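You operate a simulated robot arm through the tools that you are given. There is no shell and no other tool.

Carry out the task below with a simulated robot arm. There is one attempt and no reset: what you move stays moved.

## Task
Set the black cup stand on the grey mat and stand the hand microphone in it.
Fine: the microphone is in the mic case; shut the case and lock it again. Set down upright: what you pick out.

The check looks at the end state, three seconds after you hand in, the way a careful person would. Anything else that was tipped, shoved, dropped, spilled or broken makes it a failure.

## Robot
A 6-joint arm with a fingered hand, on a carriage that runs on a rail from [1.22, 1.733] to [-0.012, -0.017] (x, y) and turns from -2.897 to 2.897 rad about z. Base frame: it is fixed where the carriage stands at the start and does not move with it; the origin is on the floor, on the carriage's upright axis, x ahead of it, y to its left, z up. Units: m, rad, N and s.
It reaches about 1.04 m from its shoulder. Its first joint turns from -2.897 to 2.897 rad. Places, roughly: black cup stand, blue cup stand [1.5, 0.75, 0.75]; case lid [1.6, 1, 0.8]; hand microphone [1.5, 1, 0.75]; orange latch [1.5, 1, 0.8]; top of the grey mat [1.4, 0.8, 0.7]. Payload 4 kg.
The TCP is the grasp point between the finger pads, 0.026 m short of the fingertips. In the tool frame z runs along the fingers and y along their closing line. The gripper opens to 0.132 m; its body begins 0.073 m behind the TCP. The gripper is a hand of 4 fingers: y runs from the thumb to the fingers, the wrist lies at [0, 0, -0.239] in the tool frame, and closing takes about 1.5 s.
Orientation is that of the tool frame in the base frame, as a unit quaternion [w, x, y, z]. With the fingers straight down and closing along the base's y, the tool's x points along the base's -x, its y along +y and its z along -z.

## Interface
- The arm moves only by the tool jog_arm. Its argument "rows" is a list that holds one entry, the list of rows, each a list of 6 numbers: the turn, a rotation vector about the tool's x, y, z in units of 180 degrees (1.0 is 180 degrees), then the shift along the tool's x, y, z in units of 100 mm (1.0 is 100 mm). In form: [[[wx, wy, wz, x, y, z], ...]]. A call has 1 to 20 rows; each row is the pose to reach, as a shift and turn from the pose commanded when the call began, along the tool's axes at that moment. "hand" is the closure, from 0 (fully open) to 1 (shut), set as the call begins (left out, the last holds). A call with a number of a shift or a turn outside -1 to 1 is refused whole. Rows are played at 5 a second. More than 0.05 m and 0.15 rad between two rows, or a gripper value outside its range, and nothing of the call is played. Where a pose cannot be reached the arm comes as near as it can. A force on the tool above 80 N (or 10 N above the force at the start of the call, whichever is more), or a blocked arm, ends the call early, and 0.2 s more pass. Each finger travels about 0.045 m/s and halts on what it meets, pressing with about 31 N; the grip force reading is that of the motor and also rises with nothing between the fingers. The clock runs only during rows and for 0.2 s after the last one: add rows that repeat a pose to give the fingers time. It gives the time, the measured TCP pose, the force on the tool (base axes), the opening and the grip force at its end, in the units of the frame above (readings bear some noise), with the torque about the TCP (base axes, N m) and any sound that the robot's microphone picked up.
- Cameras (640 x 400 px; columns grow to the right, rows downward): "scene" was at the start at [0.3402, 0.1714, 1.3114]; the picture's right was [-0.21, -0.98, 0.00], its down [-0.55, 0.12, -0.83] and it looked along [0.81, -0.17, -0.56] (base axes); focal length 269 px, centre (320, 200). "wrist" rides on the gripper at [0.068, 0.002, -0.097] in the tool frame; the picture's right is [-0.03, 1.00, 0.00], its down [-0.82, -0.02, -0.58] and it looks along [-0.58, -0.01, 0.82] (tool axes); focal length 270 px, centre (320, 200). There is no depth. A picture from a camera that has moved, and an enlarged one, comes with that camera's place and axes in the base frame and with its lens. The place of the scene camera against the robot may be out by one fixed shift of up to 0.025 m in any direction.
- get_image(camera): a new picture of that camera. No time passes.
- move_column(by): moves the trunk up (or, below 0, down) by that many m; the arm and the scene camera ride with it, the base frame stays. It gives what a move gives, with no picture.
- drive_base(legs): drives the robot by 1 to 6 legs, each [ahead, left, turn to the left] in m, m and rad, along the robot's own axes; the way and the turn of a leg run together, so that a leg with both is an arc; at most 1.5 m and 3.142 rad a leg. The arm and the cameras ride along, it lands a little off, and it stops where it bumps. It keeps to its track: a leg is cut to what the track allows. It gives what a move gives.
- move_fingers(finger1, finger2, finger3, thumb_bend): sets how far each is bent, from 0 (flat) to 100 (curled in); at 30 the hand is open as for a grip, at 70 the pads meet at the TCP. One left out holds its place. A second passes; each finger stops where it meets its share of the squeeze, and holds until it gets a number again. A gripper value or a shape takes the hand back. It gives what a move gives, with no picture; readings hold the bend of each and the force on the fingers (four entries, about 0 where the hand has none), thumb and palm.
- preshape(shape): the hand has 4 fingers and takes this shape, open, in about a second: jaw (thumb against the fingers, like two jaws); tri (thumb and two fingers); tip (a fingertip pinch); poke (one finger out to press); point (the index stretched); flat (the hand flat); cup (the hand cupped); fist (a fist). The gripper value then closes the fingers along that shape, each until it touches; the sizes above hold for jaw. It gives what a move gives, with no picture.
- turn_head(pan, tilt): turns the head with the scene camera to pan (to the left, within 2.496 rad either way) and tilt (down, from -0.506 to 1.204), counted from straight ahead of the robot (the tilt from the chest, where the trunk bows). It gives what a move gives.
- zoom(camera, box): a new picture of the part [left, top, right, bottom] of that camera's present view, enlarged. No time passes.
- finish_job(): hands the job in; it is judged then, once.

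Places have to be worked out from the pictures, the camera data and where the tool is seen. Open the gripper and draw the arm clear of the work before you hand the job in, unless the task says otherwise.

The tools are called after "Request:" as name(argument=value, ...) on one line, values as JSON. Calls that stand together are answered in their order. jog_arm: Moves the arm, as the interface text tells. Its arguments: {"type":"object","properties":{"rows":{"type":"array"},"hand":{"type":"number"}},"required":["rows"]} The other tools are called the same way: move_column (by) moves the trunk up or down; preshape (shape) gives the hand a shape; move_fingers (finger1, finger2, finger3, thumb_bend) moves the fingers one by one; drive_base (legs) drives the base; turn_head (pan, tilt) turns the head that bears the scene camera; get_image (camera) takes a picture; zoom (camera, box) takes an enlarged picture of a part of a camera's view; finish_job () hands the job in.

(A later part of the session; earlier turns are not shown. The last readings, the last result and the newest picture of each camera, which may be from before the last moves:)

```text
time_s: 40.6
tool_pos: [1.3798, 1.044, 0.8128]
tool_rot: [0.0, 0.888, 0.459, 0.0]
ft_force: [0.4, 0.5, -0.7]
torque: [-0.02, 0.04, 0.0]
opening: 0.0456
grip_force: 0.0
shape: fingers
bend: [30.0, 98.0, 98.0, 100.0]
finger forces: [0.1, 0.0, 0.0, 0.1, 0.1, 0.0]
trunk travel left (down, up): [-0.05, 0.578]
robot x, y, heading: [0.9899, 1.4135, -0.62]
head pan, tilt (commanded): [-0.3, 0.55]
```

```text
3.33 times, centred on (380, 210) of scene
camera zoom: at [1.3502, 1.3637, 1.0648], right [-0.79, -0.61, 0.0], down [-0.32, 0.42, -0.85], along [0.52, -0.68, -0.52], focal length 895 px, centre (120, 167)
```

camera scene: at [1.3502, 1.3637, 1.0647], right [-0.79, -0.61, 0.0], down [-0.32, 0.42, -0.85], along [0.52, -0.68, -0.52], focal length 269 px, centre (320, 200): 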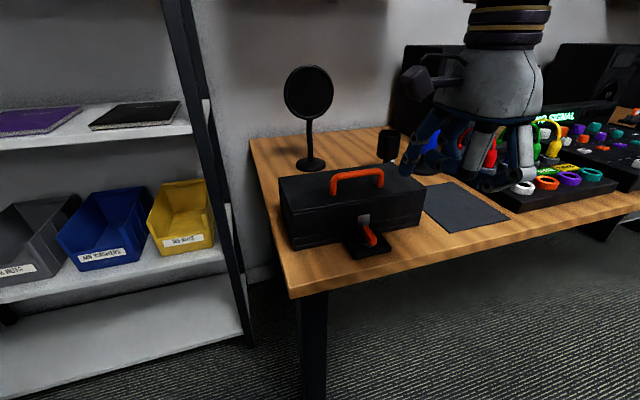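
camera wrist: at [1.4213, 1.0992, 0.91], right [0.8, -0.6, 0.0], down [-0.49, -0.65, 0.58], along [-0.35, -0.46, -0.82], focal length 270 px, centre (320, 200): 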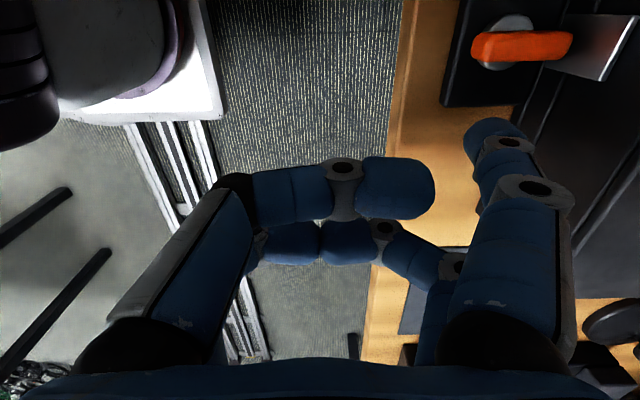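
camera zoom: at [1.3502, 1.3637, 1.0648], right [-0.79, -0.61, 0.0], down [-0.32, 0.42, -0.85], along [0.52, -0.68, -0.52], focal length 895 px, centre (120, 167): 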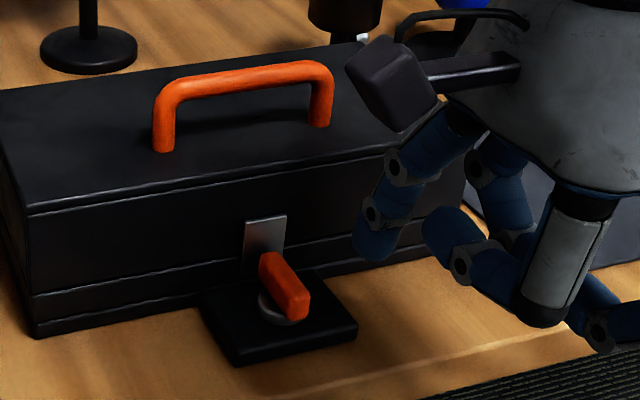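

The finger hangs right of the bar, clear of the case. I go down the last 37 mm so the tip is just above the plate (tip z ≈ 0.75).

Request:
jog_arm(rows=[[[0, 0, 0, 0, 0, 0.1], [0, 0, 0, 0, 0, 0.2], [0, 0, 0, 0, 0, 0.3], [0, 0, 0, 0, 0, 0.37], [0, 0, 0, 0, 0, 0.37]]])

Request:
get_image(camera="wrist")

Request:
zoom(camera="scene", box=[300, 170, 440, 270])

```text
time_s: 41.8
tool_pos: [1.3799, 1.0445, 0.7766]
tool_rot: [-0.001, 0.889, 0.458, 0.001]
ft_force: [-0.6, -0.7, -0.6]
torque: [0.01, -0.01, 0.03]
opening: 0.0456
grip_force: 0.0
shape: fingers
bend: [30.0, 98.0, 98.0, 100.0]
finger forces: [0.1, 0.0, 0.0, 0.0, 0.1, 0.1]
trunk travel left (down, up): [-0.05, 0.578]
robot x, y, heading: [0.9952, 1.4082, -0.624]
head pan, tilt (commanded): [-0.3, 0.55]
```

```text
taken
camera wrist: at [1.4213, 1.0988, 0.8732], right [0.8, -0.6, 0.0], down [-0.49, -0.65, 0.58], along [-0.35, -0.46, -0.82], focal length 270 px, centre (320, 200)
```

wrist: 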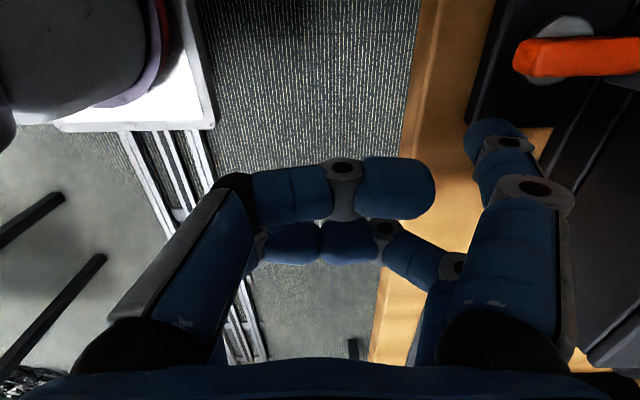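

```text
4.00 times, centred on (370, 220) of scene
camera zoom: at [1.3502, 1.3637, 1.0648], right [-0.79, -0.61, 0.0], down [-0.32, 0.42, -0.85], along [0.52, -0.68, -0.52], focal length 1074 px, centre (120, 120)
```

zoom: 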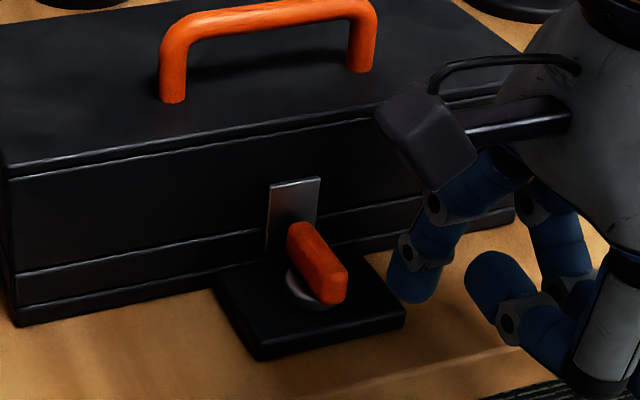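

The finger tip is beside the bar's near end with roughly a 1–1.5 cm gap, all forces near zero. I move it left 14 mm toward the bar and read the force.

Request:
jog_arm(rows=[[[0, 0, 0, 0.05, 0, 0], [0, 0, 0, 0.1, 0, 0], [0, 0, 0, 0.14, 0, 0], [0, 0, 0, 0.14, 0, 0]]])

Request:
zoom(camera="scene", box=[300, 170, 440, 270])

Request:
zoom(camera="wrist", box=[440, 0, 640, 180])

```text
time_s: 42.8
tool_pos: [1.3881, 1.0545, 0.7758]
tool_rot: [0.0, 0.888, 0.459, 0.0]
ft_force: [0.0, -0.1, 0.8]
torque: [0.0, -0.03, -0.02]
opening: 0.0457
grip_force: 0.1
shape: fingers
bend: [30.0, 98.0, 98.0, 100.0]
finger forces: [0.0, 0.0, 0.0, 0.0, 0.0, 0.0]
trunk travel left (down, up): [-0.05, 0.578]
robot x, y, heading: [0.9921, 1.4071, -0.616]
head pan, tilt (commanded): [-0.3, 0.55]
```

```text
4.00 times, centred on (370, 220) of scene
camera zoom: at [1.3502, 1.3637, 1.0648], right [-0.79, -0.61, 0.0], down [-0.32, 0.42, -0.85], along [0.52, -0.68, -0.52], focal length 1074 px, centre (120, 120)
```

zoom: 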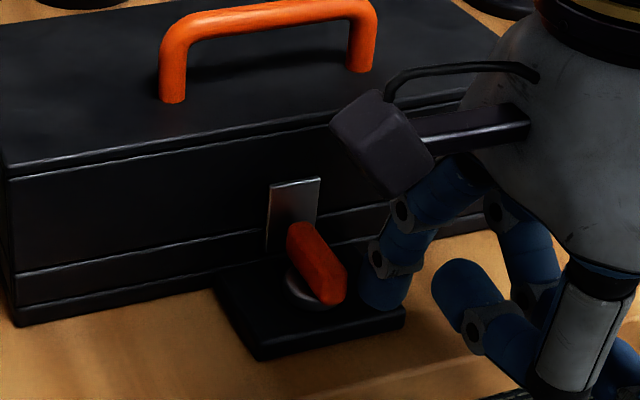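

```text
2.22 times, centred on (540, 90) of wrist
camera zoom: at [1.4293, 1.1098, 0.8729], right [0.8, -0.6, 0.0], down [-0.49, -0.65, 0.58], along [-0.35, -0.46, -0.82], focal length 601 px, centre (-169, 444)
```

zoom: 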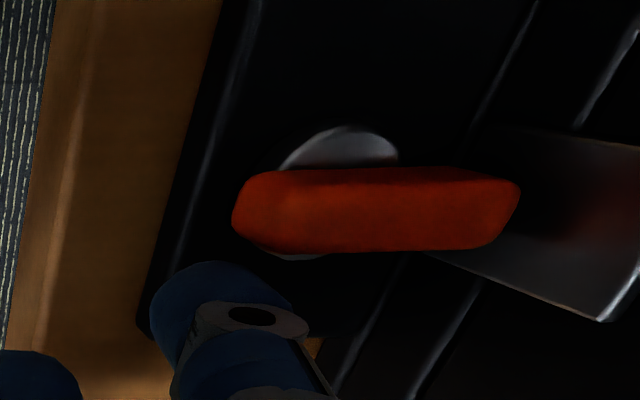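

The finger is now next to the bar, but a bit close to its very end; I shift 5 mm toward the case and 2 mm up, then push left a few millimetres.

Request:
jog_arm(rows=[[[0, 0, 0, 0, 0.05, -0.02], [0, 0, 0, 0.02, 0.05, -0.02], [0, 0, 0, 0.04, 0.05, -0.02], [0, 0, 0, 0.04, 0.05, -0.02]]])

Request:
zoom(camera="wrist", box=[440, 0, 640, 180])

```text
time_s: 43.8
tool_pos: [1.3949, 1.0561, 0.7773]
tool_rot: [0.0, 0.888, 0.459, 0.0]
ft_force: [-0.6, 0.2, -0.3]
torque: [0.0, 0.01, -0.02]
opening: 0.0456
grip_force: 0.1
shape: fingers
bend: [30.0, 98.0, 98.0, 100.0]
finger forces: [0.1, 0.0, 0.0, 0.1, 0.0, 0.0]
trunk travel left (down, up): [-0.05, 0.578]
robot x, y, heading: [0.9905, 1.4109, -0.617]
head pan, tilt (commanded): [-0.3, 0.55]
```

```text
2.22 times, centred on (540, 90) of wrist
camera zoom: at [1.4362, 1.1105, 0.8751], right [0.8, -0.6, 0.0], down [-0.49, -0.65, 0.58], along [-0.35, -0.46, -0.82], focal length 601 px, centre (-169, 444)
```

zoom: 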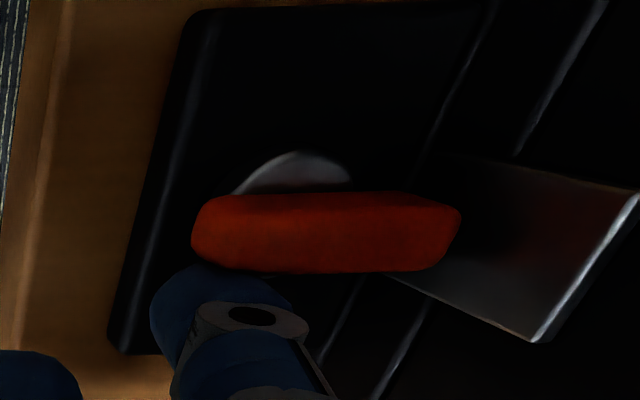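

Still no contact force; the finger is almost touching. I push 5 mm further left.

Request:
jog_arm(rows=[[[0, 0, 0, 0.02, 0, 0], [0, 0, 0, 0.04, 0, 0], [0, 0, 0, 0.06, 0, 0], [0, 0, 0, 0.06, 0, 0]]])

Request:
zoom(camera="wrist", box=[440, 0, 640, 180])

```text
time_s: 44.8
tool_pos: [1.3983, 1.0599, 0.7776]
tool_rot: [0.001, 0.888, 0.459, 0.0]
ft_force: [-1.0, -0.2, 1.0]
torque: [-0.03, -0.06, -0.05]
opening: 0.0454
grip_force: 0.7
shape: fingers
bend: [31.0, 98.0, 98.0, 100.0]
finger forces: [1.3, 0.0, 0.0, 0.0, 0.0, 0.0]
trunk travel left (down, up): [-0.05, 0.578]
robot x, y, heading: [0.9923, 1.4115, -0.617]
head pan, tilt (commanded): [-0.3, 0.55]
```

```text
2.22 times, centred on (540, 90) of wrist
camera zoom: at [1.44, 1.1153, 0.8748], right [0.8, -0.6, 0.0], down [-0.49, -0.65, 0.58], along [-0.35, -0.46, -0.82], focal length 601 px, centre (-169, 444)
```

zoom: 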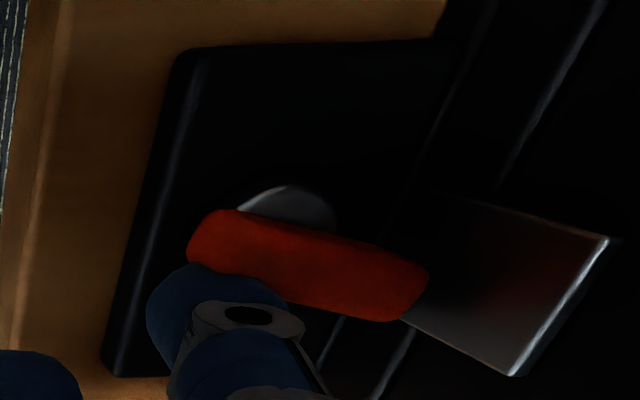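

The bar turns freely this way with only ~1 N. I continue along the arc around the pivot to about 60°.

Request:
jog_arm(rows=[[[0, 0, 0, 0.035, -0.02, 0], [0, 0, 0, 0.068, -0.035, 0], [0, 0, 0, 0.1, -0.045, 0], [0, 0, 0, 0.131, -0.05, 0], [0, 0, 0, 0.165, -0.05, 0], [0, 0, 0, 0.196, -0.048, 0], [0, 0, 0, 0.196, -0.048, 0]]])

Request:
zoom(camera="wrist", box=[400, 0, 640, 180])

Request:
zoom(camera="scene", box=[300, 170, 440, 270])

```text
time_s: 46.4
tool_pos: [1.4066, 1.0788, 0.779]
tool_rot: [0.0, 0.889, 0.458, 0.0]
ft_force: [0.0, -0.4, -0.4]
torque: [0.0, 0.03, 0.01]
opening: 0.0453
grip_force: 0.5
shape: fingers
bend: [30.0, 98.0, 98.0, 100.0]
finger forces: [0.3, 0.0, 0.1, 0.0, 0.0, 0.0]
trunk travel left (down, up): [-0.05, 0.578]
robot x, y, heading: [0.9926, 1.4064, -0.618]
head pan, tilt (commanded): [-0.3, 0.55]
```

```text
2.22 times, centred on (520, 90) of wrist
camera zoom: at [1.4472, 1.1334, 0.8755], right [0.8, -0.6, 0.0], down [-0.49, -0.65, 0.58], along [-0.35, -0.46, -0.82], focal length 601 px, centre (-124, 444)
```

zoom: 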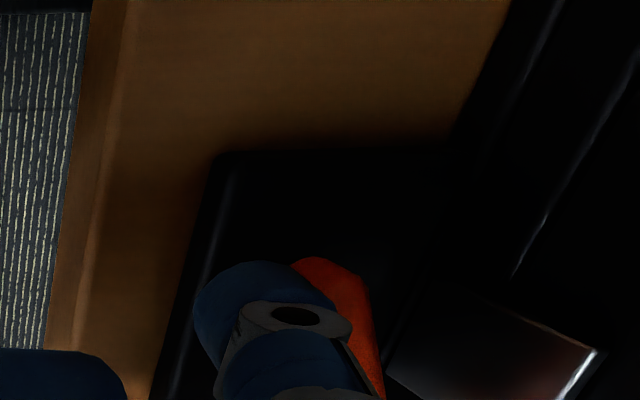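

```text
4.00 times, centred on (370, 220) of scene
camera zoom: at [1.3502, 1.3637, 1.0648], right [-0.79, -0.61, 0.0], down [-0.32, 0.42, -0.85], along [0.52, -0.68, -0.52], focal length 1074 px, centre (120, 120)
```

zoom: 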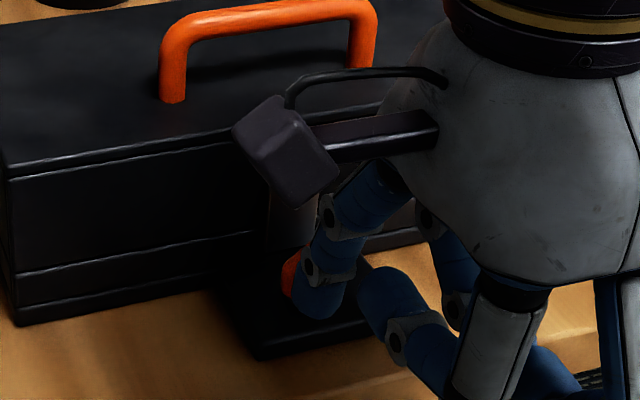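

The bar has swung well past half way. I continue the arc to about 95°, watching the force.

Request:
jog_arm(rows=[[[0, 0, 0, 0.035, 0.01, 0], [0, 0, 0, 0.065, 0.022, 0], [0, 0, 0, 0.095, 0.038, 0], [0, 0, 0, 0.116, 0.055, 0], [0, 0, 0, 0.128, 0.065, 0], [0, 0, 0, 0.128, 0.065, 0]]])

Request:
zoom(camera="wrist", box=[400, 0, 640, 180])

Request:
zoom(camera="scene", box=[300, 170, 440, 270])

```text
time_s: 47.8
tool_pos: [1.4189, 1.0857, 0.7769]
tool_rot: [-0.001, 0.889, 0.459, 0.0]
ft_force: [0.0, 0.0, 0.3]
torque: [0.01, 0.03, 0.02]
opening: 0.0456
grip_force: 0.0
shape: fingers
bend: [30.0, 98.0, 98.0, 100.0]
finger forces: [0.0, 0.0, 0.1, 0.0, 0.0, 0.1]
trunk travel left (down, up): [-0.05, 0.578]
robot x, y, heading: [0.9941, 1.4089, -0.619]
head pan, tilt (commanded): [-0.3, 0.55]
```

```text
2.22 times, centred on (520, 90) of wrist
camera zoom: at [1.4598, 1.1402, 0.8748], right [0.8, -0.6, 0.0], down [-0.49, -0.65, 0.58], along [-0.35, -0.46, -0.82], focal length 601 px, centre (-124, 444)
```

zoom: 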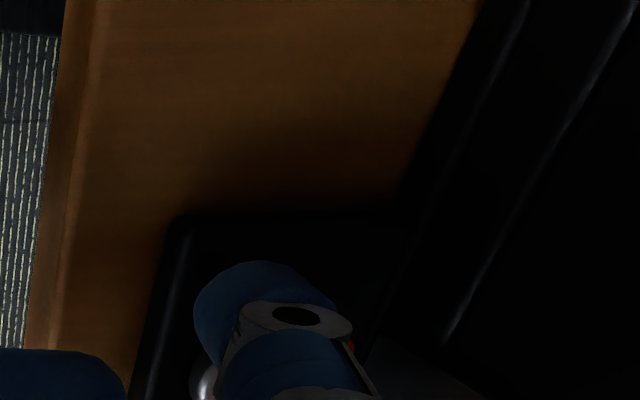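

```text
4.00 times, centred on (370, 220) of scene
camera zoom: at [1.3502, 1.3637, 1.0648], right [-0.79, -0.61, 0.0], down [-0.32, 0.42, -0.85], along [0.52, -0.68, -0.52], focal length 1074 px, centre (120, 120)
```

zoom: 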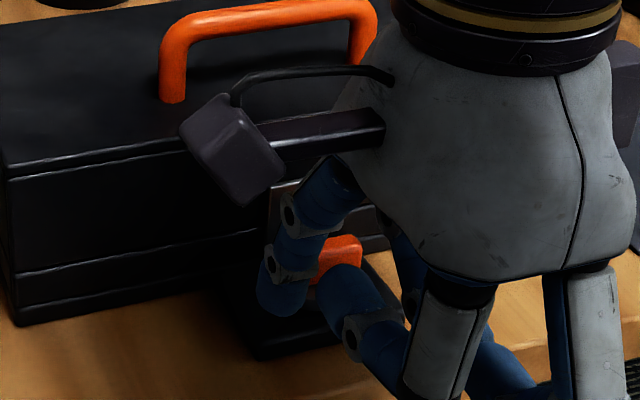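

Force is zero and the bar seems turned across. I back the finger away from the case and up, then inspect the latch.

Request:
jog_arm(rows=[[[0, 0, 0, 0, -0.1, 0], [0, 0, 0, 0, -0.2, 0], [0, 0, 0, 0, -0.2, -0.4], [0, 0, 0, 0, -0.2, -0.8], [0, 0, 0, 0, -0.2, -1.0], [0, 0, 0, 0, -0.2, -1.0]]])

Request:
get_image(camera="wrist")

Request:
zoom(camera="scene", box=[300, 170, 440, 270])

```text
time_s: 49.2
tool_pos: [1.4021, 1.0991, 0.8789]
tool_rot: [0.0, 0.889, 0.459, 0.0]
ft_force: [0.6, -0.8, -0.1]
torque: [-0.01, -0.03, 0.0]
opening: 0.0455
grip_force: 0.0
shape: fingers
bend: [30.0, 98.0, 98.0, 100.0]
finger forces: [0.0, 0.0, 0.0, 0.0, 0.0, 0.0]
trunk travel left (down, up): [-0.05, 0.578]
robot x, y, heading: [0.9926, 1.4079, -0.619]
head pan, tilt (commanded): [-0.3, 0.55]
```

```text
taken
camera wrist: at [1.4439, 1.1528, 0.9754], right [0.8, -0.6, 0.0], down [-0.49, -0.65, 0.58], along [-0.35, -0.46, -0.82], focal length 270 px, centre (320, 200)
```

wrist: 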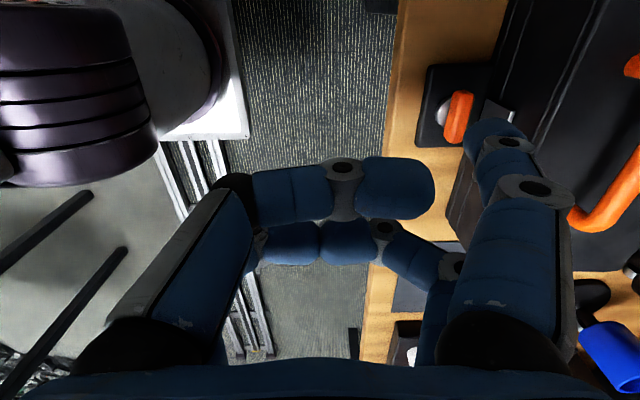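

```text
4.00 times, centred on (370, 220) of scene
camera zoom: at [1.3502, 1.3637, 1.0648], right [-0.79, -0.61, 0.0], down [-0.32, 0.42, -0.85], along [0.52, -0.68, -0.52], focal length 1074 px, centre (120, 120)
```

zoom: 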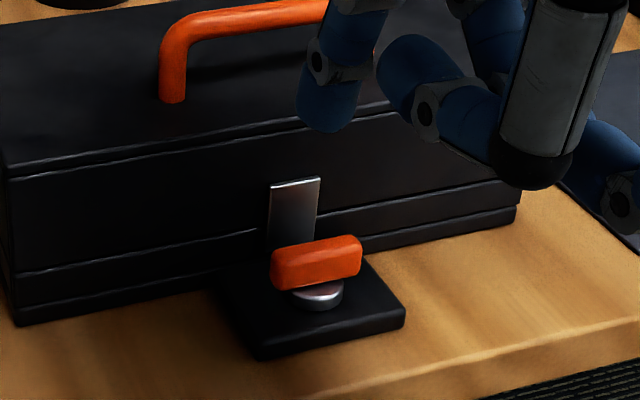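

The bar is now turned fully across (parallel to the case front), freeing the tongue. Next I raise the hand, open it in the jaw shape (closing along the case's depth), and move above the lid handle (bar near 0.122 m ahead in my local frame, z≈0.833).

Request:
jog_arm(rows=[[[0, 0, 0, 0, 0, -0.4], [0, 0, 0, 0, 0, -0.8], [0, 0, 0, 0, 0.4, -1.0], [0, 0, 0, 0, 0.8, -1.0], [0, 0, 0, 0, 0.8, -1.0]]])

Request:
preshape(shape="jaw")

Request:
jog_arm(rows=[[[0, 0, 0, -0.04, 0.4, 0], [0, 0, 0, -0.04, 0.8, 0], [0, 0, 0, -0.04, 1.0, 0], [0, 0, 0, -0.04, 1.0, 0]]], hand=0)

Request:
get_image(camera="wrist")

Request:
get_image(camera="scene")

```text
time_s: 50.4
tool_pos: [1.4683, 1.0507, 0.9789]
tool_rot: [0.0, 0.889, 0.459, -0.001]
ft_force: [-0.8, -0.2, -0.1]
torque: [0.02, 0.02, -0.02]
opening: 0.046
grip_force: 0.2
shape: fingers
bend: [30.0, 98.0, 98.0, 100.0]
finger forces: [0.0, 0.0, 0.0, 0.0, 0.0, 0.0]
trunk travel left (down, up): [-0.05, 0.578]
robot x, y, heading: [0.9895, 1.4082, -0.616]
head pan, tilt (commanded): [-0.3, 0.55]
```

```text
time_s: 51.3
tool_pos: [1.4676, 1.05, 0.9786]
tool_rot: [0.0, 0.888, 0.459, 0.0]
ft_force: [-0.1, 0.0, 0.2]
torque: [0.04, -0.02, 0.0]
opening: 0.1318
grip_force: 0.0
shape: jaw
bend: [30.0, 30.0, 30.0, 30.0]
finger forces: [0.1, 0.0, 0.1, 0.0, 0.1, 0.0]
trunk travel left (down, up): [-0.05, 0.578]
robot x, y, heading: [0.9922, 1.4134, -0.619]
head pan, tilt (commanded): [-0.3, 0.55]
```

```text
time_s: 52.3
tool_pos: [1.5496, 0.9893, 0.977]
tool_rot: [0.0, 0.888, 0.459, -0.001]
ft_force: [-0.1, 0.2, 0.4]
torque: [0.01, 0.01, 0.05]
opening: 0.1319
grip_force: 0.0
shape: jaw
bend: [30.0, 30.0, 30.0, 30.0]
finger forces: [0.0, 0.1, 0.0, 0.0, 0.1, 0.0]
trunk travel left (down, up): [-0.05, 0.578]
robot x, y, heading: [0.9909, 1.407, -0.615]
head pan, tilt (commanded): [-0.3, 0.55]
```

```text
taken
camera wrist: at [1.5897, 1.044, 1.0751], right [0.8, -0.6, 0.0], down [-0.49, -0.65, 0.58], along [-0.35, -0.46, -0.82], focal length 270 px, centre (320, 200)
```

wrist: 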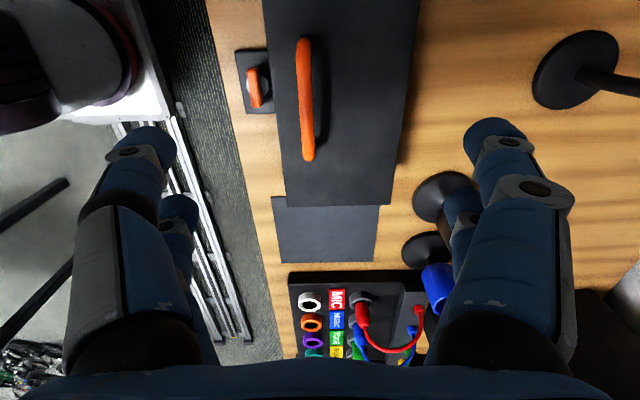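

```text
taken
camera scene: at [1.3503, 1.3636, 1.0648], right [-0.79, -0.61, 0.0], down [-0.32, 0.42, -0.85], along [0.52, -0.68, -0.52], focal length 269 px, centre (320, 200)
```

scene: 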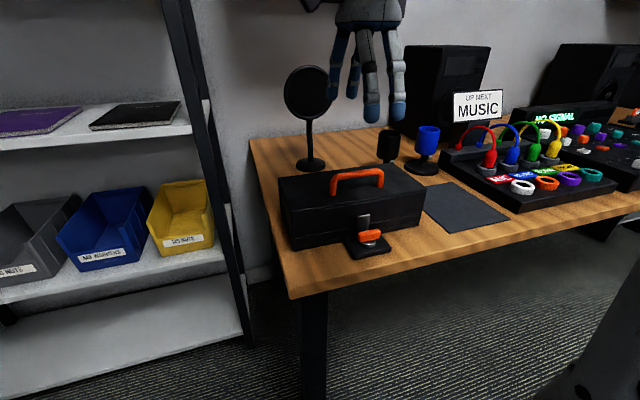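

From this view I triangulate: handle bar at F≈0.1135, L≈0.038, z≈0.849; lid top ≈0.81. I shift 11 mm back and descend in steps to straddle the handle bar.

Request:
jog_arm(rows=[[[0, 0, 0, 0.0, -0.11, 0.2], [0, 0, 0, 0.02, -0.11, 0.5], [0, 0, 0, 0.02, -0.11, 0.8], [0, 0, 0, 0.02, -0.11, 0.8]]])

Request:
get_image(camera="wrist")

Request:
zoom(camera="scene", box=[270, 60, 450, 260])

```text
time_s: 53.3
tool_pos: [1.5382, 0.9983, 0.8981]
tool_rot: [0.0, 0.889, 0.459, 0.0]
ft_force: [0.1, -0.4, -0.4]
torque: [-0.02, -0.03, 0.0]
opening: 0.1319
grip_force: 0.0
shape: jaw
bend: [30.0, 30.0, 30.0, 30.0]
finger forces: [0.1, 0.1, 0.0, 0.0, 0.1, 0.0]
trunk travel left (down, up): [-0.05, 0.578]
robot x, y, heading: [0.9955, 1.4072, -0.617]
head pan, tilt (commanded): [-0.3, 0.55]
```

```text
taken
camera wrist: at [1.5796, 1.0529, 0.9945], right [0.8, -0.6, 0.0], down [-0.49, -0.65, 0.58], along [-0.35, -0.46, -0.82], focal length 270 px, centre (320, 200)
```

wrist: 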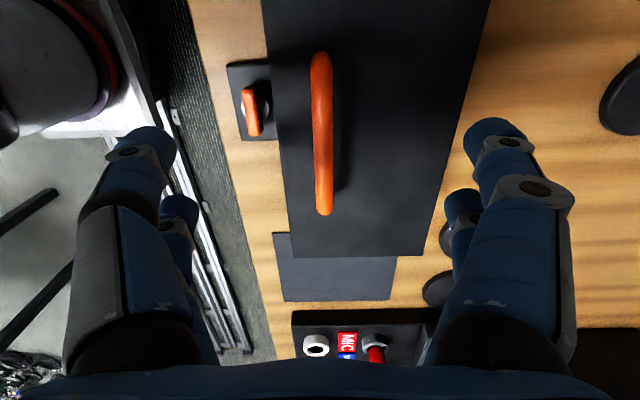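

```text
2.00 times, centred on (360, 160) of scene
camera zoom: at [1.3502, 1.3637, 1.0648], right [-0.79, -0.61, 0.0], down [-0.32, 0.42, -0.85], along [0.52, -0.68, -0.52], focal length 537 px, centre (240, 280)
```

zoom: 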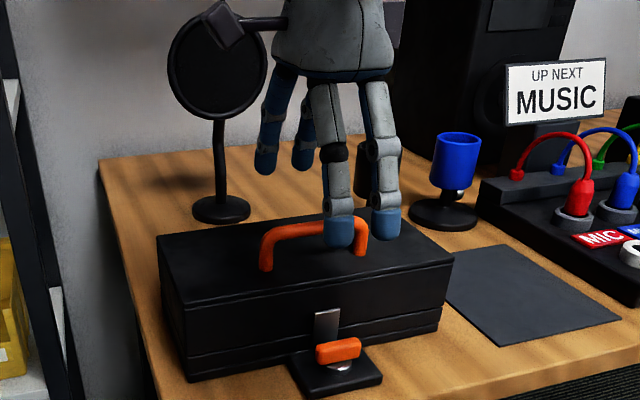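

The fingers straddle the handle nicely and it's centred. I descend 40 mm to TCP z ≈ 0.858 and then close the jaw on the bar.

Request:
jog_arm(rows=[[[0, 0, 0, 0, 0.02, 0.1], [0, 0, 0, 0, 0.02, 0.2], [0, 0, 0, 0, 0.02, 0.3], [0, 0, 0, 0, 0.02, 0.4], [0, 0, 0, 0, 0.02, 0.4]]])

Request:
get_image(camera="wrist")

Request:
zoom(camera="scene", box=[270, 100, 450, 260])

```text
time_s: 54.5
tool_pos: [1.5398, 0.9968, 0.8566]
tool_rot: [0.0, 0.888, 0.459, 0.0]
ft_force: [0.8, 0.6, 0.4]
torque: [-0.04, 0.0, -0.01]
opening: 0.1318
grip_force: 0.1
shape: jaw
bend: [30.0, 30.0, 30.0, 30.0]
finger forces: [0.1, 0.1, 0.1, 0.0, 0.0, 0.0]
trunk travel left (down, up): [-0.05, 0.578]
robot x, y, heading: [0.995, 1.4071, -0.617]
head pan, tilt (commanded): [-0.3, 0.55]
```

```text
taken
camera wrist: at [1.5811, 1.0517, 0.9546], right [0.8, -0.6, 0.0], down [-0.49, -0.65, 0.58], along [-0.35, -0.46, -0.82], focal length 270 px, centre (320, 200)
```

wrist: 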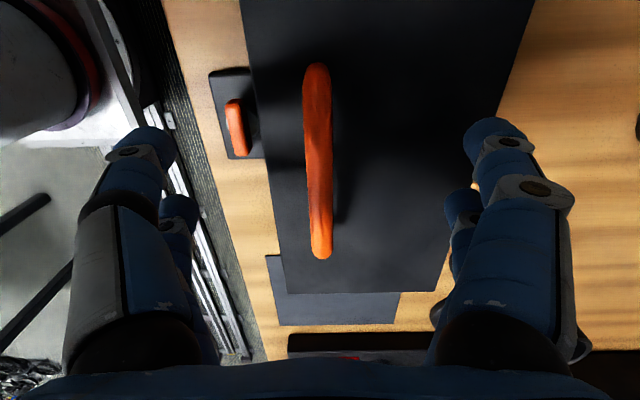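

```text
2.50 times, centred on (360, 180) of scene
camera zoom: at [1.3502, 1.3637, 1.0648], right [-0.79, -0.61, 0.0], down [-0.32, 0.42, -0.85], along [0.52, -0.68, -0.52], focal length 672 px, centre (220, 250)
```

zoom: 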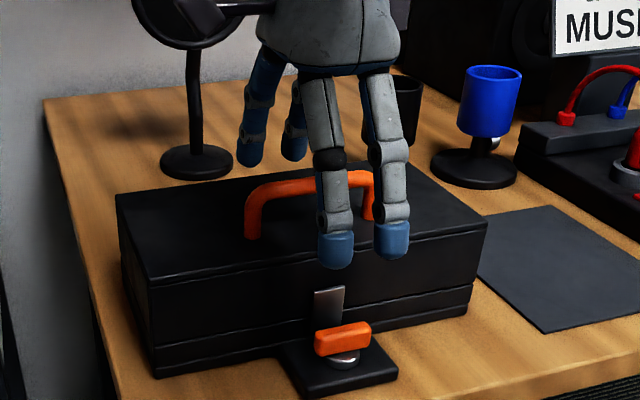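

All is aligned; I close the jaw on the handle bar and wait about 2 s.

Request:
jog_arm(rows=[[[0, 0, 0, 0, 0, 0], [0, 0, 0, 0, 0, 0], [0, 0, 0, 0, 0, 0], [0, 0, 0, 0, 0, 0], [0, 0, 0, 0, 0, 0], [0, 0, 0, 0, 0, 0], [0, 0, 0, 0, 0, 0], [0, 0, 0, 0, 0, 0], [0, 0, 0, 0, 0, 0], [0, 0, 0, 0, 0, 0]]], hand=1.0)

Request:
get_image(camera="wrist")

Request:
zoom(camera="scene", box=[270, 100, 450, 260])

```text
time_s: 56.7
tool_pos: [1.5397, 0.9968, 0.8561]
tool_rot: [-0.001, 0.889, 0.458, 0.0]
ft_force: [8.7, -5.0, -13.0]
torque: [-0.04, 0.03, 0.06]
opening: 0.0003
grip_force: 31.2
shape: jaw
bend: [70.0, 70.0, 71.0, 73.0]
finger forces: [0.1, 0.0, 0.0, 0.0, 0.1, 0.0]
trunk travel left (down, up): [-0.05, 0.578]
robot x, y, heading: [0.9935, 1.4079, -0.616]
head pan, tilt (commanded): [-0.3, 0.55]
```

```text
taken
camera wrist: at [1.5816, 1.0513, 0.954], right [0.8, -0.6, 0.0], down [-0.49, -0.65, 0.58], along [-0.35, -0.46, -0.82], focal length 270 px, centre (320, 200)
```

wrist: 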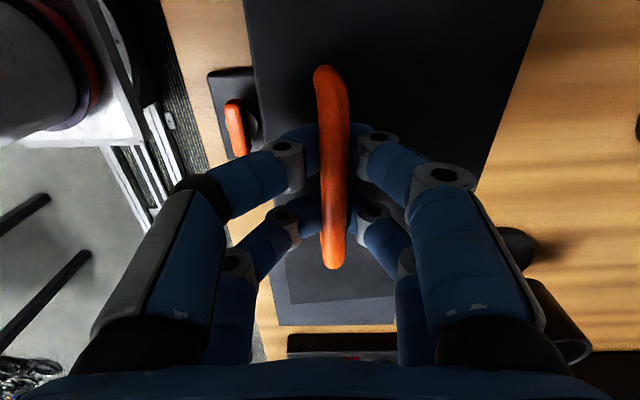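

```text
2.50 times, centred on (360, 180) of scene
camera zoom: at [1.3507, 1.3634, 1.0646], right [-0.79, -0.61, 0.0], down [-0.32, 0.42, -0.85], along [0.52, -0.68, -0.52], focal length 672 px, centre (220, 250)
```

zoom: 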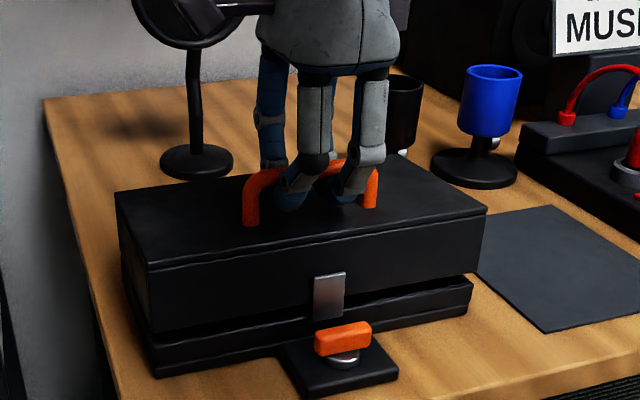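

The fingers closed underneath the bar, so it is caged like in a hook, and the lid already lifted slightly at the lower seam: the latch is free, and the hinge is at the back near z≈0.76. I now lift along the hinge arc to about 30°.

Request:
jog_arm(rows=[[[0, 0, 0, 0, 0.05, -0.045], [0, 0, 0, 0, 0.102, -0.088], [0, 0, 0, 0, 0.157, -0.128], [0, 0, 0, 0, 0.214, -0.164], [0, 0, 0, 0, 0.282, -0.203], [0, 0, 0, 0, 0.353, -0.238], [0, 0, 0, 0, 0.437, -0.272], [0, 0, 0, 0, 0.522, -0.301], [0, 0, 0, 0, 0.522, -0.301]]])

Request:
get_image(camera="wrist")

Request:
zoom(camera="scene", box=[270, 80, 450, 260])

```text
time_s: 58.7
tool_pos: [1.583, 0.9659, 0.8853]
tool_rot: [-0.002, 0.889, 0.459, -0.001]
ft_force: [6.6, 0.0, -29.7]
torque: [0.08, 0.29, 0.05]
opening: 0.0
grip_force: 31.2
shape: jaw
bend: [68.0, 70.0, 71.0, 73.0]
finger forces: [34.3, 0.0, 0.1, 0.0, 0.1, 0.1]
trunk travel left (down, up): [-0.05, 0.578]
robot x, y, heading: [0.9959, 1.4077, -0.62]
head pan, tilt (commanded): [-0.3, 0.55]
```

```text
taken
camera wrist: at [1.6245, 1.0208, 0.9837], right [0.8, -0.6, 0.0], down [-0.49, -0.65, 0.58], along [-0.35, -0.46, -0.82], focal length 270 px, centre (320, 200)
```

wrist: 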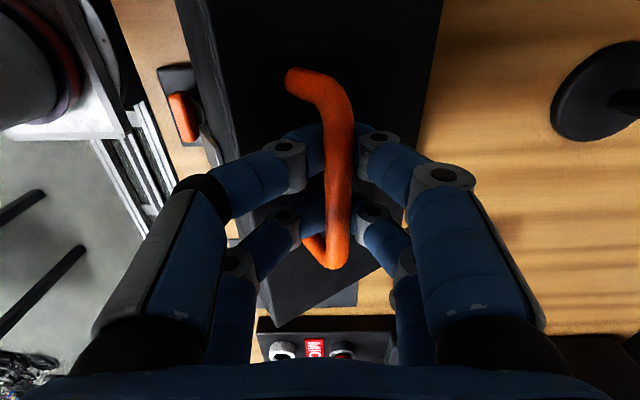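

```text
2.22 times, centred on (360, 170) of scene
camera zoom: at [1.351, 1.3633, 1.0644], right [-0.79, -0.61, 0.0], down [-0.32, 0.42, -0.85], along [0.52, -0.68, -0.52], focal length 597 px, centre (231, 267)
```

zoom: 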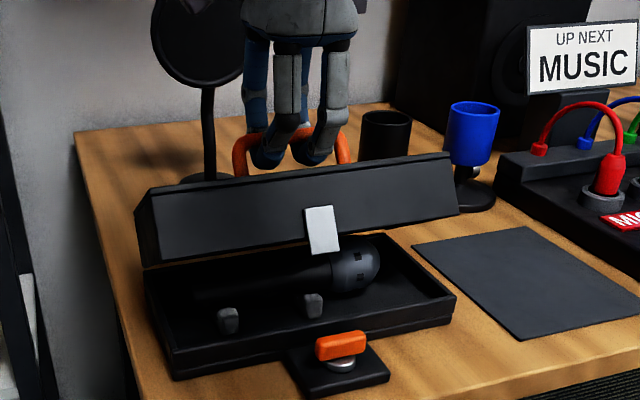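

The lid is open about 30° and the microphone is visible (head to the right). The 30 N downward reading says my arc is a few millimetres too high; I correct that and continue to about 50°.

Request:
jog_arm(rows=[[[0, 0, 0, 0, 0.03, 0.02], [0, 0, 0, 0, 0.1, 0.015], [0, 0, 0, 0, 0.19, 0.005], [0, 0, 0, 0, 0.27, 0.0], [0, 0, 0, 0, 0.348, 0.0], [0, 0, 0, 0, 0.348, 0.0]]])

Request:
zoom(camera="scene", box=[270, 60, 450, 260])

Request:
get_image(camera="wrist")

```text
time_s: 60.1
tool_pos: [1.6102, 0.9456, 0.8884]
tool_rot: [0.0, 0.889, 0.458, 0.0]
ft_force: [0.1, 1.8, -2.3]
torque: [0.0, 0.01, 0.08]
opening: 0.0001
grip_force: 31.0
shape: jaw
bend: [68.0, 70.0, 71.0, 73.0]
finger forces: [0.0, 0.0, 0.0, 0.1, 0.1, 0.0]
trunk travel left (down, up): [-0.05, 0.578]
robot x, y, heading: [0.9922, 1.4109, -0.617]
head pan, tilt (commanded): [-0.3, 0.55]
```

```text
2.00 times, centred on (360, 160) of scene
camera zoom: at [1.3503, 1.3636, 1.0648], right [-0.79, -0.61, 0.0], down [-0.32, 0.42, -0.85], along [0.52, -0.68, -0.52], focal length 537 px, centre (240, 280)
```

zoom: 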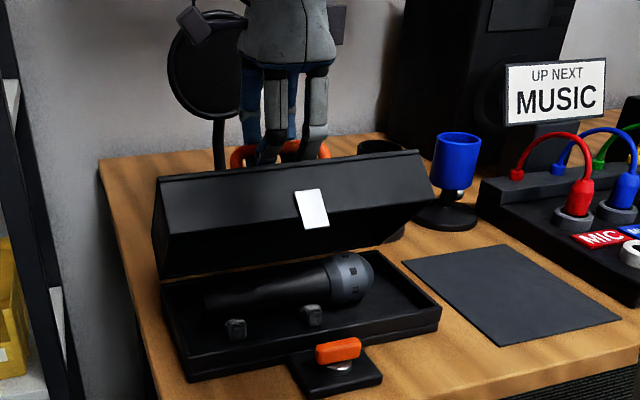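

```text
taken
camera wrist: at [1.6517, 1.0003, 0.9851], right [0.8, -0.6, 0.0], down [-0.49, -0.65, 0.58], along [-0.35, -0.46, -0.82], focal length 270 px, centre (320, 200)
```

wrist: 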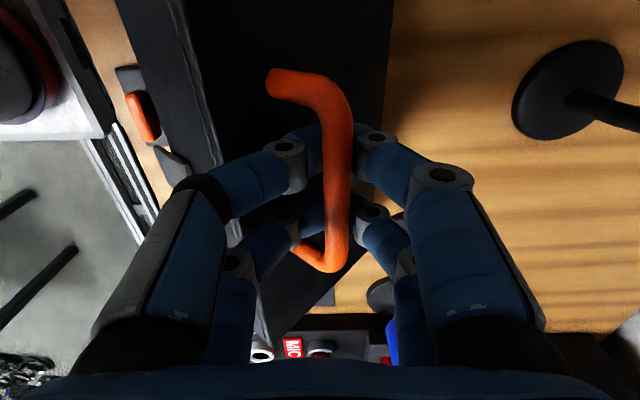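

Forces dropped to near zero at ~48°. I continue along the arc to about 65–70°.

Request:
jog_arm(rows=[[[0, 0, 0, 0, 0.09, 0.007], [0, 0, 0, 0, 0.181, 0.019], [0, 0, 0, 0, 0.26, 0.036], [0, 0, 0, 0, 0.335, 0.056], [0, 0, 0, 0, 0.4, 0.078], [0, 0, 0, 0, 0.463, 0.102], [0, 0, 0, 0, 0.463, 0.102]]])

Request:
zoom(camera="scene", box=[270, 60, 450, 260])

Request:
get_image(camera="wrist")

```text
time_s: 61.7
tool_pos: [1.649, 0.9189, 0.8804]
tool_rot: [0.001, 0.889, 0.458, 0.002]
ft_force: [-4.4, 0.9, 35.6]
torque: [1.75, 1.27, 0.02]
opening: 0.0
grip_force: 30.8
shape: jaw
bend: [68.0, 70.0, 71.0, 73.0]
finger forces: [0.0, 0.1, 2.2, 0.0, 40.1, 0.0]
trunk travel left (down, up): [-0.05, 0.578]
robot x, y, heading: [0.9899, 1.4084, -0.619]
head pan, tilt (commanded): [-0.3, 0.55]
```

```text
2.00 times, centred on (360, 160) of scene
camera zoom: at [1.3495, 1.3641, 1.0653], right [-0.79, -0.61, 0.0], down [-0.32, 0.41, -0.85], along [0.52, -0.68, -0.52], focal length 537 px, centre (240, 280)
```

zoom: 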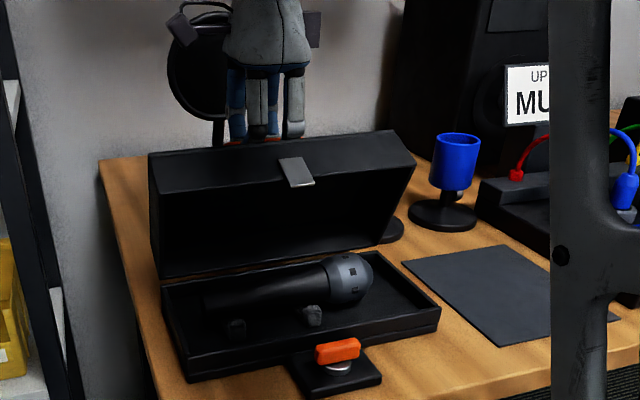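

```text
taken
camera wrist: at [1.6899, 0.9737, 0.9775], right [0.8, -0.6, 0.0], down [-0.49, -0.65, 0.58], along [-0.34, -0.46, -0.82], focal length 270 px, centre (320, 200)
```

wrist: 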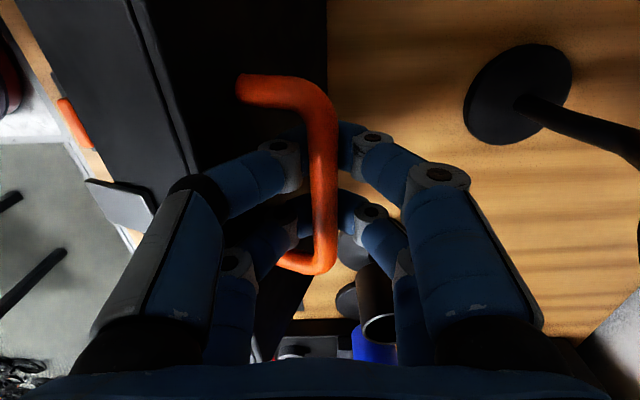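

The upward 36 N on the thumb means the near-side fingertips press on the lid's surface: I've gone too low on this part of the arc. I ease up 8 mm and read again.

Request:
jog_arm(rows=[[[0, 0, 0, 0, 0.0, -0.04], [0, 0, 0, 0, 0.02, -0.08], [0, 0, 0, 0, 0.02, -0.08]]])

Request:
zoom(camera="scene", box=[270, 60, 450, 260])

```text
time_s: 62.5
tool_pos: [1.6499, 0.9171, 0.8826]
tool_rot: [-0.004, 0.889, 0.458, -0.003]
ft_force: [-11.3, 2.9, -30.3]
torque: [-0.14, 0.2, 0.05]
opening: 0.0
grip_force: 31.3
shape: jaw
bend: [69.0, 70.0, 71.0, 72.0]
finger forces: [27.2, 0.1, 0.0, 0.0, 30.2, 0.0]
trunk travel left (down, up): [-0.05, 0.578]
robot x, y, heading: [0.9908, 1.4087, -0.616]
head pan, tilt (commanded): [-0.3, 0.55]
```

```text
2.00 times, centred on (360, 160) of scene
camera zoom: at [1.3505, 1.3633, 1.0643], right [-0.79, -0.61, 0.0], down [-0.32, 0.42, -0.85], along [0.52, -0.68, -0.52], focal length 537 px, centre (240, 280)
```

zoom: 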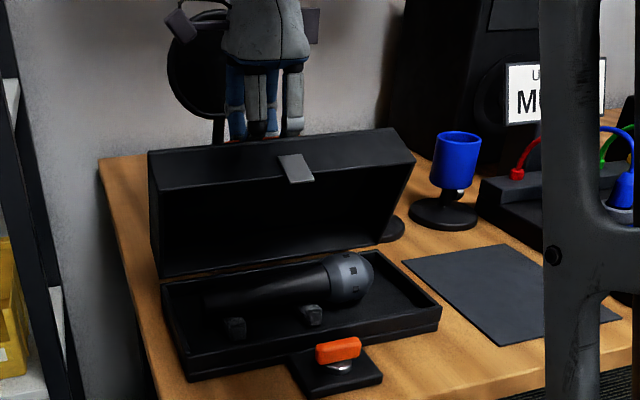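

The bar now pulls down while the thumb touches the lid, so the cage is tight at this lid angle (~65°). I tilt the hand 15° (fingertips toward the robot) to follow the lid and ease 3 mm down.

Request:
jog_arm(rows=[[[0.02, 0, 0, 0, 0.0, 0.02], [0.042, 0, 0, 0, 0.01, 0.03], [0.063, 0, 0, 0, 0.02, 0.03], [0.083, 0, 0, 0, 0.03, 0.03], [0.083, 0, 0, 0, 0.03, 0.03]]])

Request:
get_image(camera="wrist")

Request:
get_image(camera="scene")

```text
time_s: 63.7
tool_pos: [1.6529, 0.9152, 0.8813]
tool_rot: [-0.116, 0.881, 0.455, -0.06]
ft_force: [-8.1, 3.8, -26.4]
torque: [-0.04, -0.07, -0.04]
opening: 0.0
grip_force: 31.3
shape: jaw
bend: [69.0, 70.0, 70.0, 71.0]
finger forces: [0.0, 0.1, 0.0, 0.0, 0.0, 0.0]
trunk travel left (down, up): [-0.05, 0.578]
robot x, y, heading: [0.9956, 1.4085, -0.615]
head pan, tilt (commanded): [-0.3, 0.55]
```

```text
taken
camera wrist: at [1.7152, 0.9564, 0.9748], right [0.77, -0.58, -0.26], down [-0.37, -0.74, 0.56], along [-0.52, -0.34, -0.78], focal length 270 px, centre (320, 200)
```

wrist: 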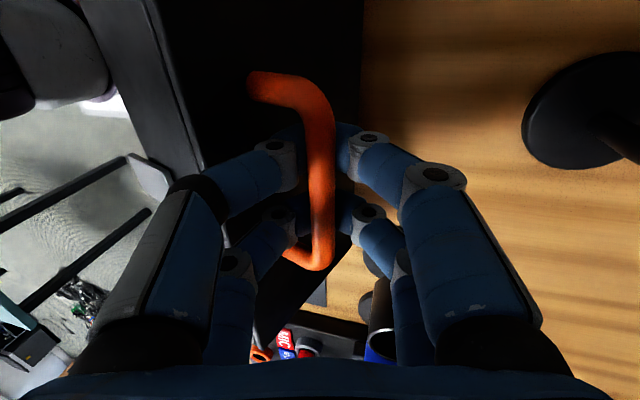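

```text
taken
camera scene: at [1.3506, 1.3634, 1.0646], right [-0.79, -0.61, 0.0], down [-0.32, 0.42, -0.85], along [0.52, -0.68, -0.52], focal length 269 px, centre (320, 200)
```

scene: 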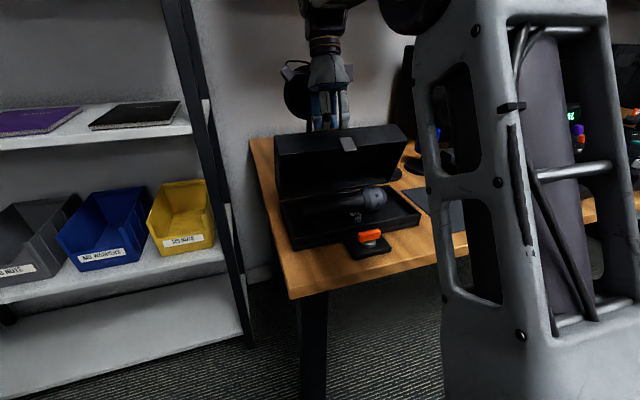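

The cage is relieved (only the downward pull of the bar remains). I ease a little lower and continue along the arc to about 76°.

Request:
jog_arm(rows=[[[0, 0, 0, 0, 0.03, 0.035], [0, 0, 0, 0, 0.08, 0.045], [0, 0, 0, 0, 0.13, 0.055], [0, 0, 0, 0, 0.18, 0.066], [0, 0, 0, 0, 0.233, 0.078], [0, 0, 0, 0, 0.233, 0.078]]])

Request:
get_image(camera="wrist")

Request:
zoom(camera="scene", box=[250, 40, 430, 260])

```text
time_s: 65.1
tool_pos: [1.6701, 0.9047, 0.8689]
tool_rot: [-0.114, 0.881, 0.454, -0.06]
ft_force: [-2.5, 1.5, -5.1]
torque: [-0.01, 0.05, -0.03]
opening: 0.0001
grip_force: 31.4
shape: jaw
bend: [69.0, 70.0, 71.0, 71.0]
finger forces: [0.0, 0.1, 0.0, 0.0, 0.0, 0.0]
trunk travel left (down, up): [-0.05, 0.578]
robot x, y, heading: [0.9911, 1.4072, -0.621]
head pan, tilt (commanded): [-0.3, 0.55]
```

```text
taken
camera wrist: at [1.7312, 0.9448, 0.9626], right [0.77, -0.58, -0.26], down [-0.37, -0.74, 0.56], along [-0.52, -0.34, -0.78], focal length 270 px, centre (320, 200)
```

wrist: 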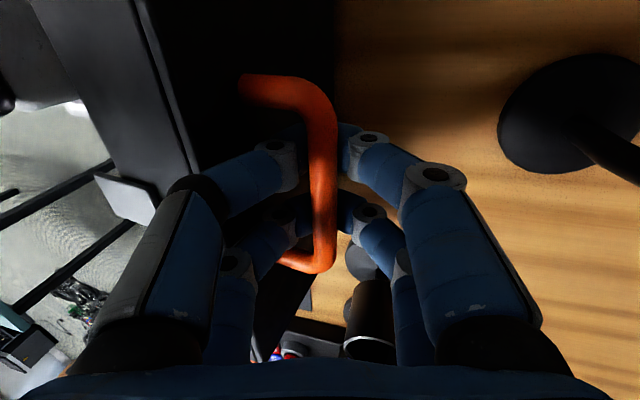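

```text
1.82 times, centred on (340, 150) of scene
camera zoom: at [1.3503, 1.3636, 1.0648], right [-0.79, -0.61, 0.0], down [-0.32, 0.42, -0.85], along [0.52, -0.68, -0.52], focal length 488 px, centre (284, 291)
```

zoom: 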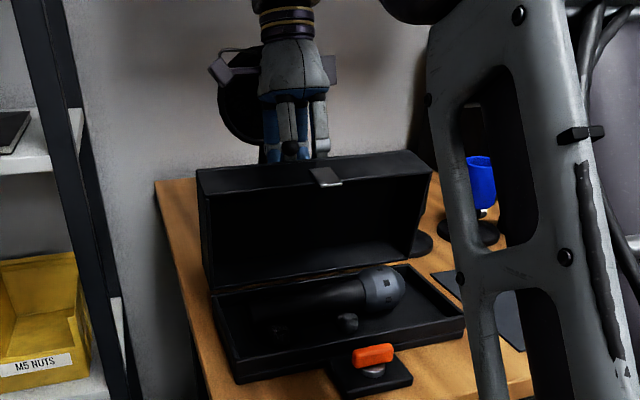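

The lid is around 78–80° and forces are small. I go on another ~9° along the arc.

Request:
jog_arm(rows=[[[0, 0, 0, 0, 0.06, 0.02], [0, 0, 0, 0, 0.12, 0.042], [0, 0, 0, 0, 0.192, 0.068], [0, 0, 0, 0, 0.192, 0.068]]])

Request:
get_image(camera="wrist")

Request:
zoom(camera="scene", box=[250, 40, 430, 260])

```text
time_s: 66.1
tool_pos: [1.6834, 0.8946, 0.8591]
tool_rot: [-0.114, 0.881, 0.455, -0.06]
ft_force: [-2.7, 0.5, 22.0]
torque: [1.57, 1.56, -0.26]
opening: 0.0
grip_force: 30.7
shape: jaw
bend: [70.0, 70.0, 71.0, 68.0]
finger forces: [0.0, 0.0, 5.8, 0.0, 36.4, 0.0]
trunk travel left (down, up): [-0.05, 0.578]
robot x, y, heading: [0.9916, 1.4081, -0.622]
head pan, tilt (commanded): [-0.3, 0.55]
```

```text
taken
camera wrist: at [1.745, 0.9352, 0.9531], right [0.77, -0.58, -0.26], down [-0.37, -0.74, 0.56], along [-0.52, -0.34, -0.79], focal length 270 px, centre (320, 200)
```

wrist: 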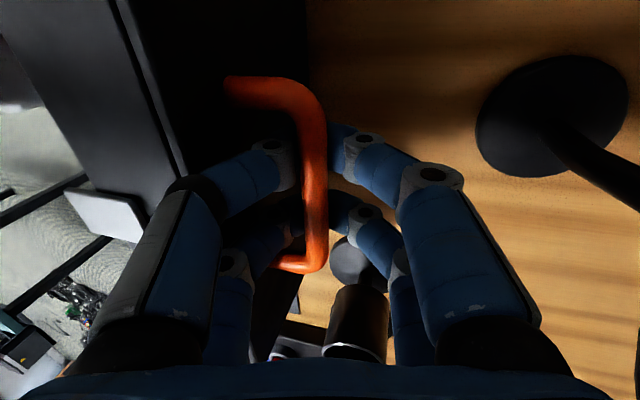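

```text
1.82 times, centred on (340, 150) of scene
camera zoom: at [1.3498, 1.364, 1.0651], right [-0.79, -0.61, 0.0], down [-0.32, 0.41, -0.85], along [0.52, -0.68, -0.52], focal length 488 px, centre (284, 291)
```

zoom: 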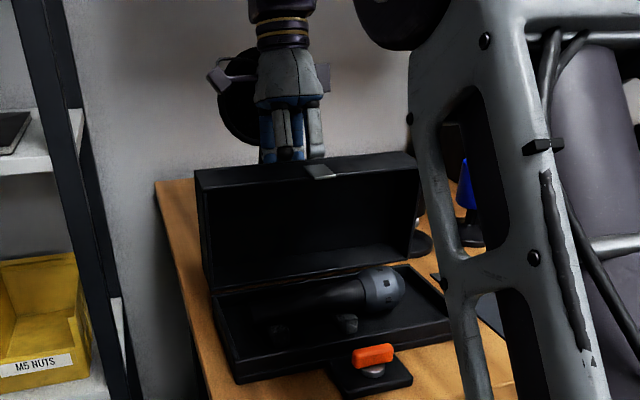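

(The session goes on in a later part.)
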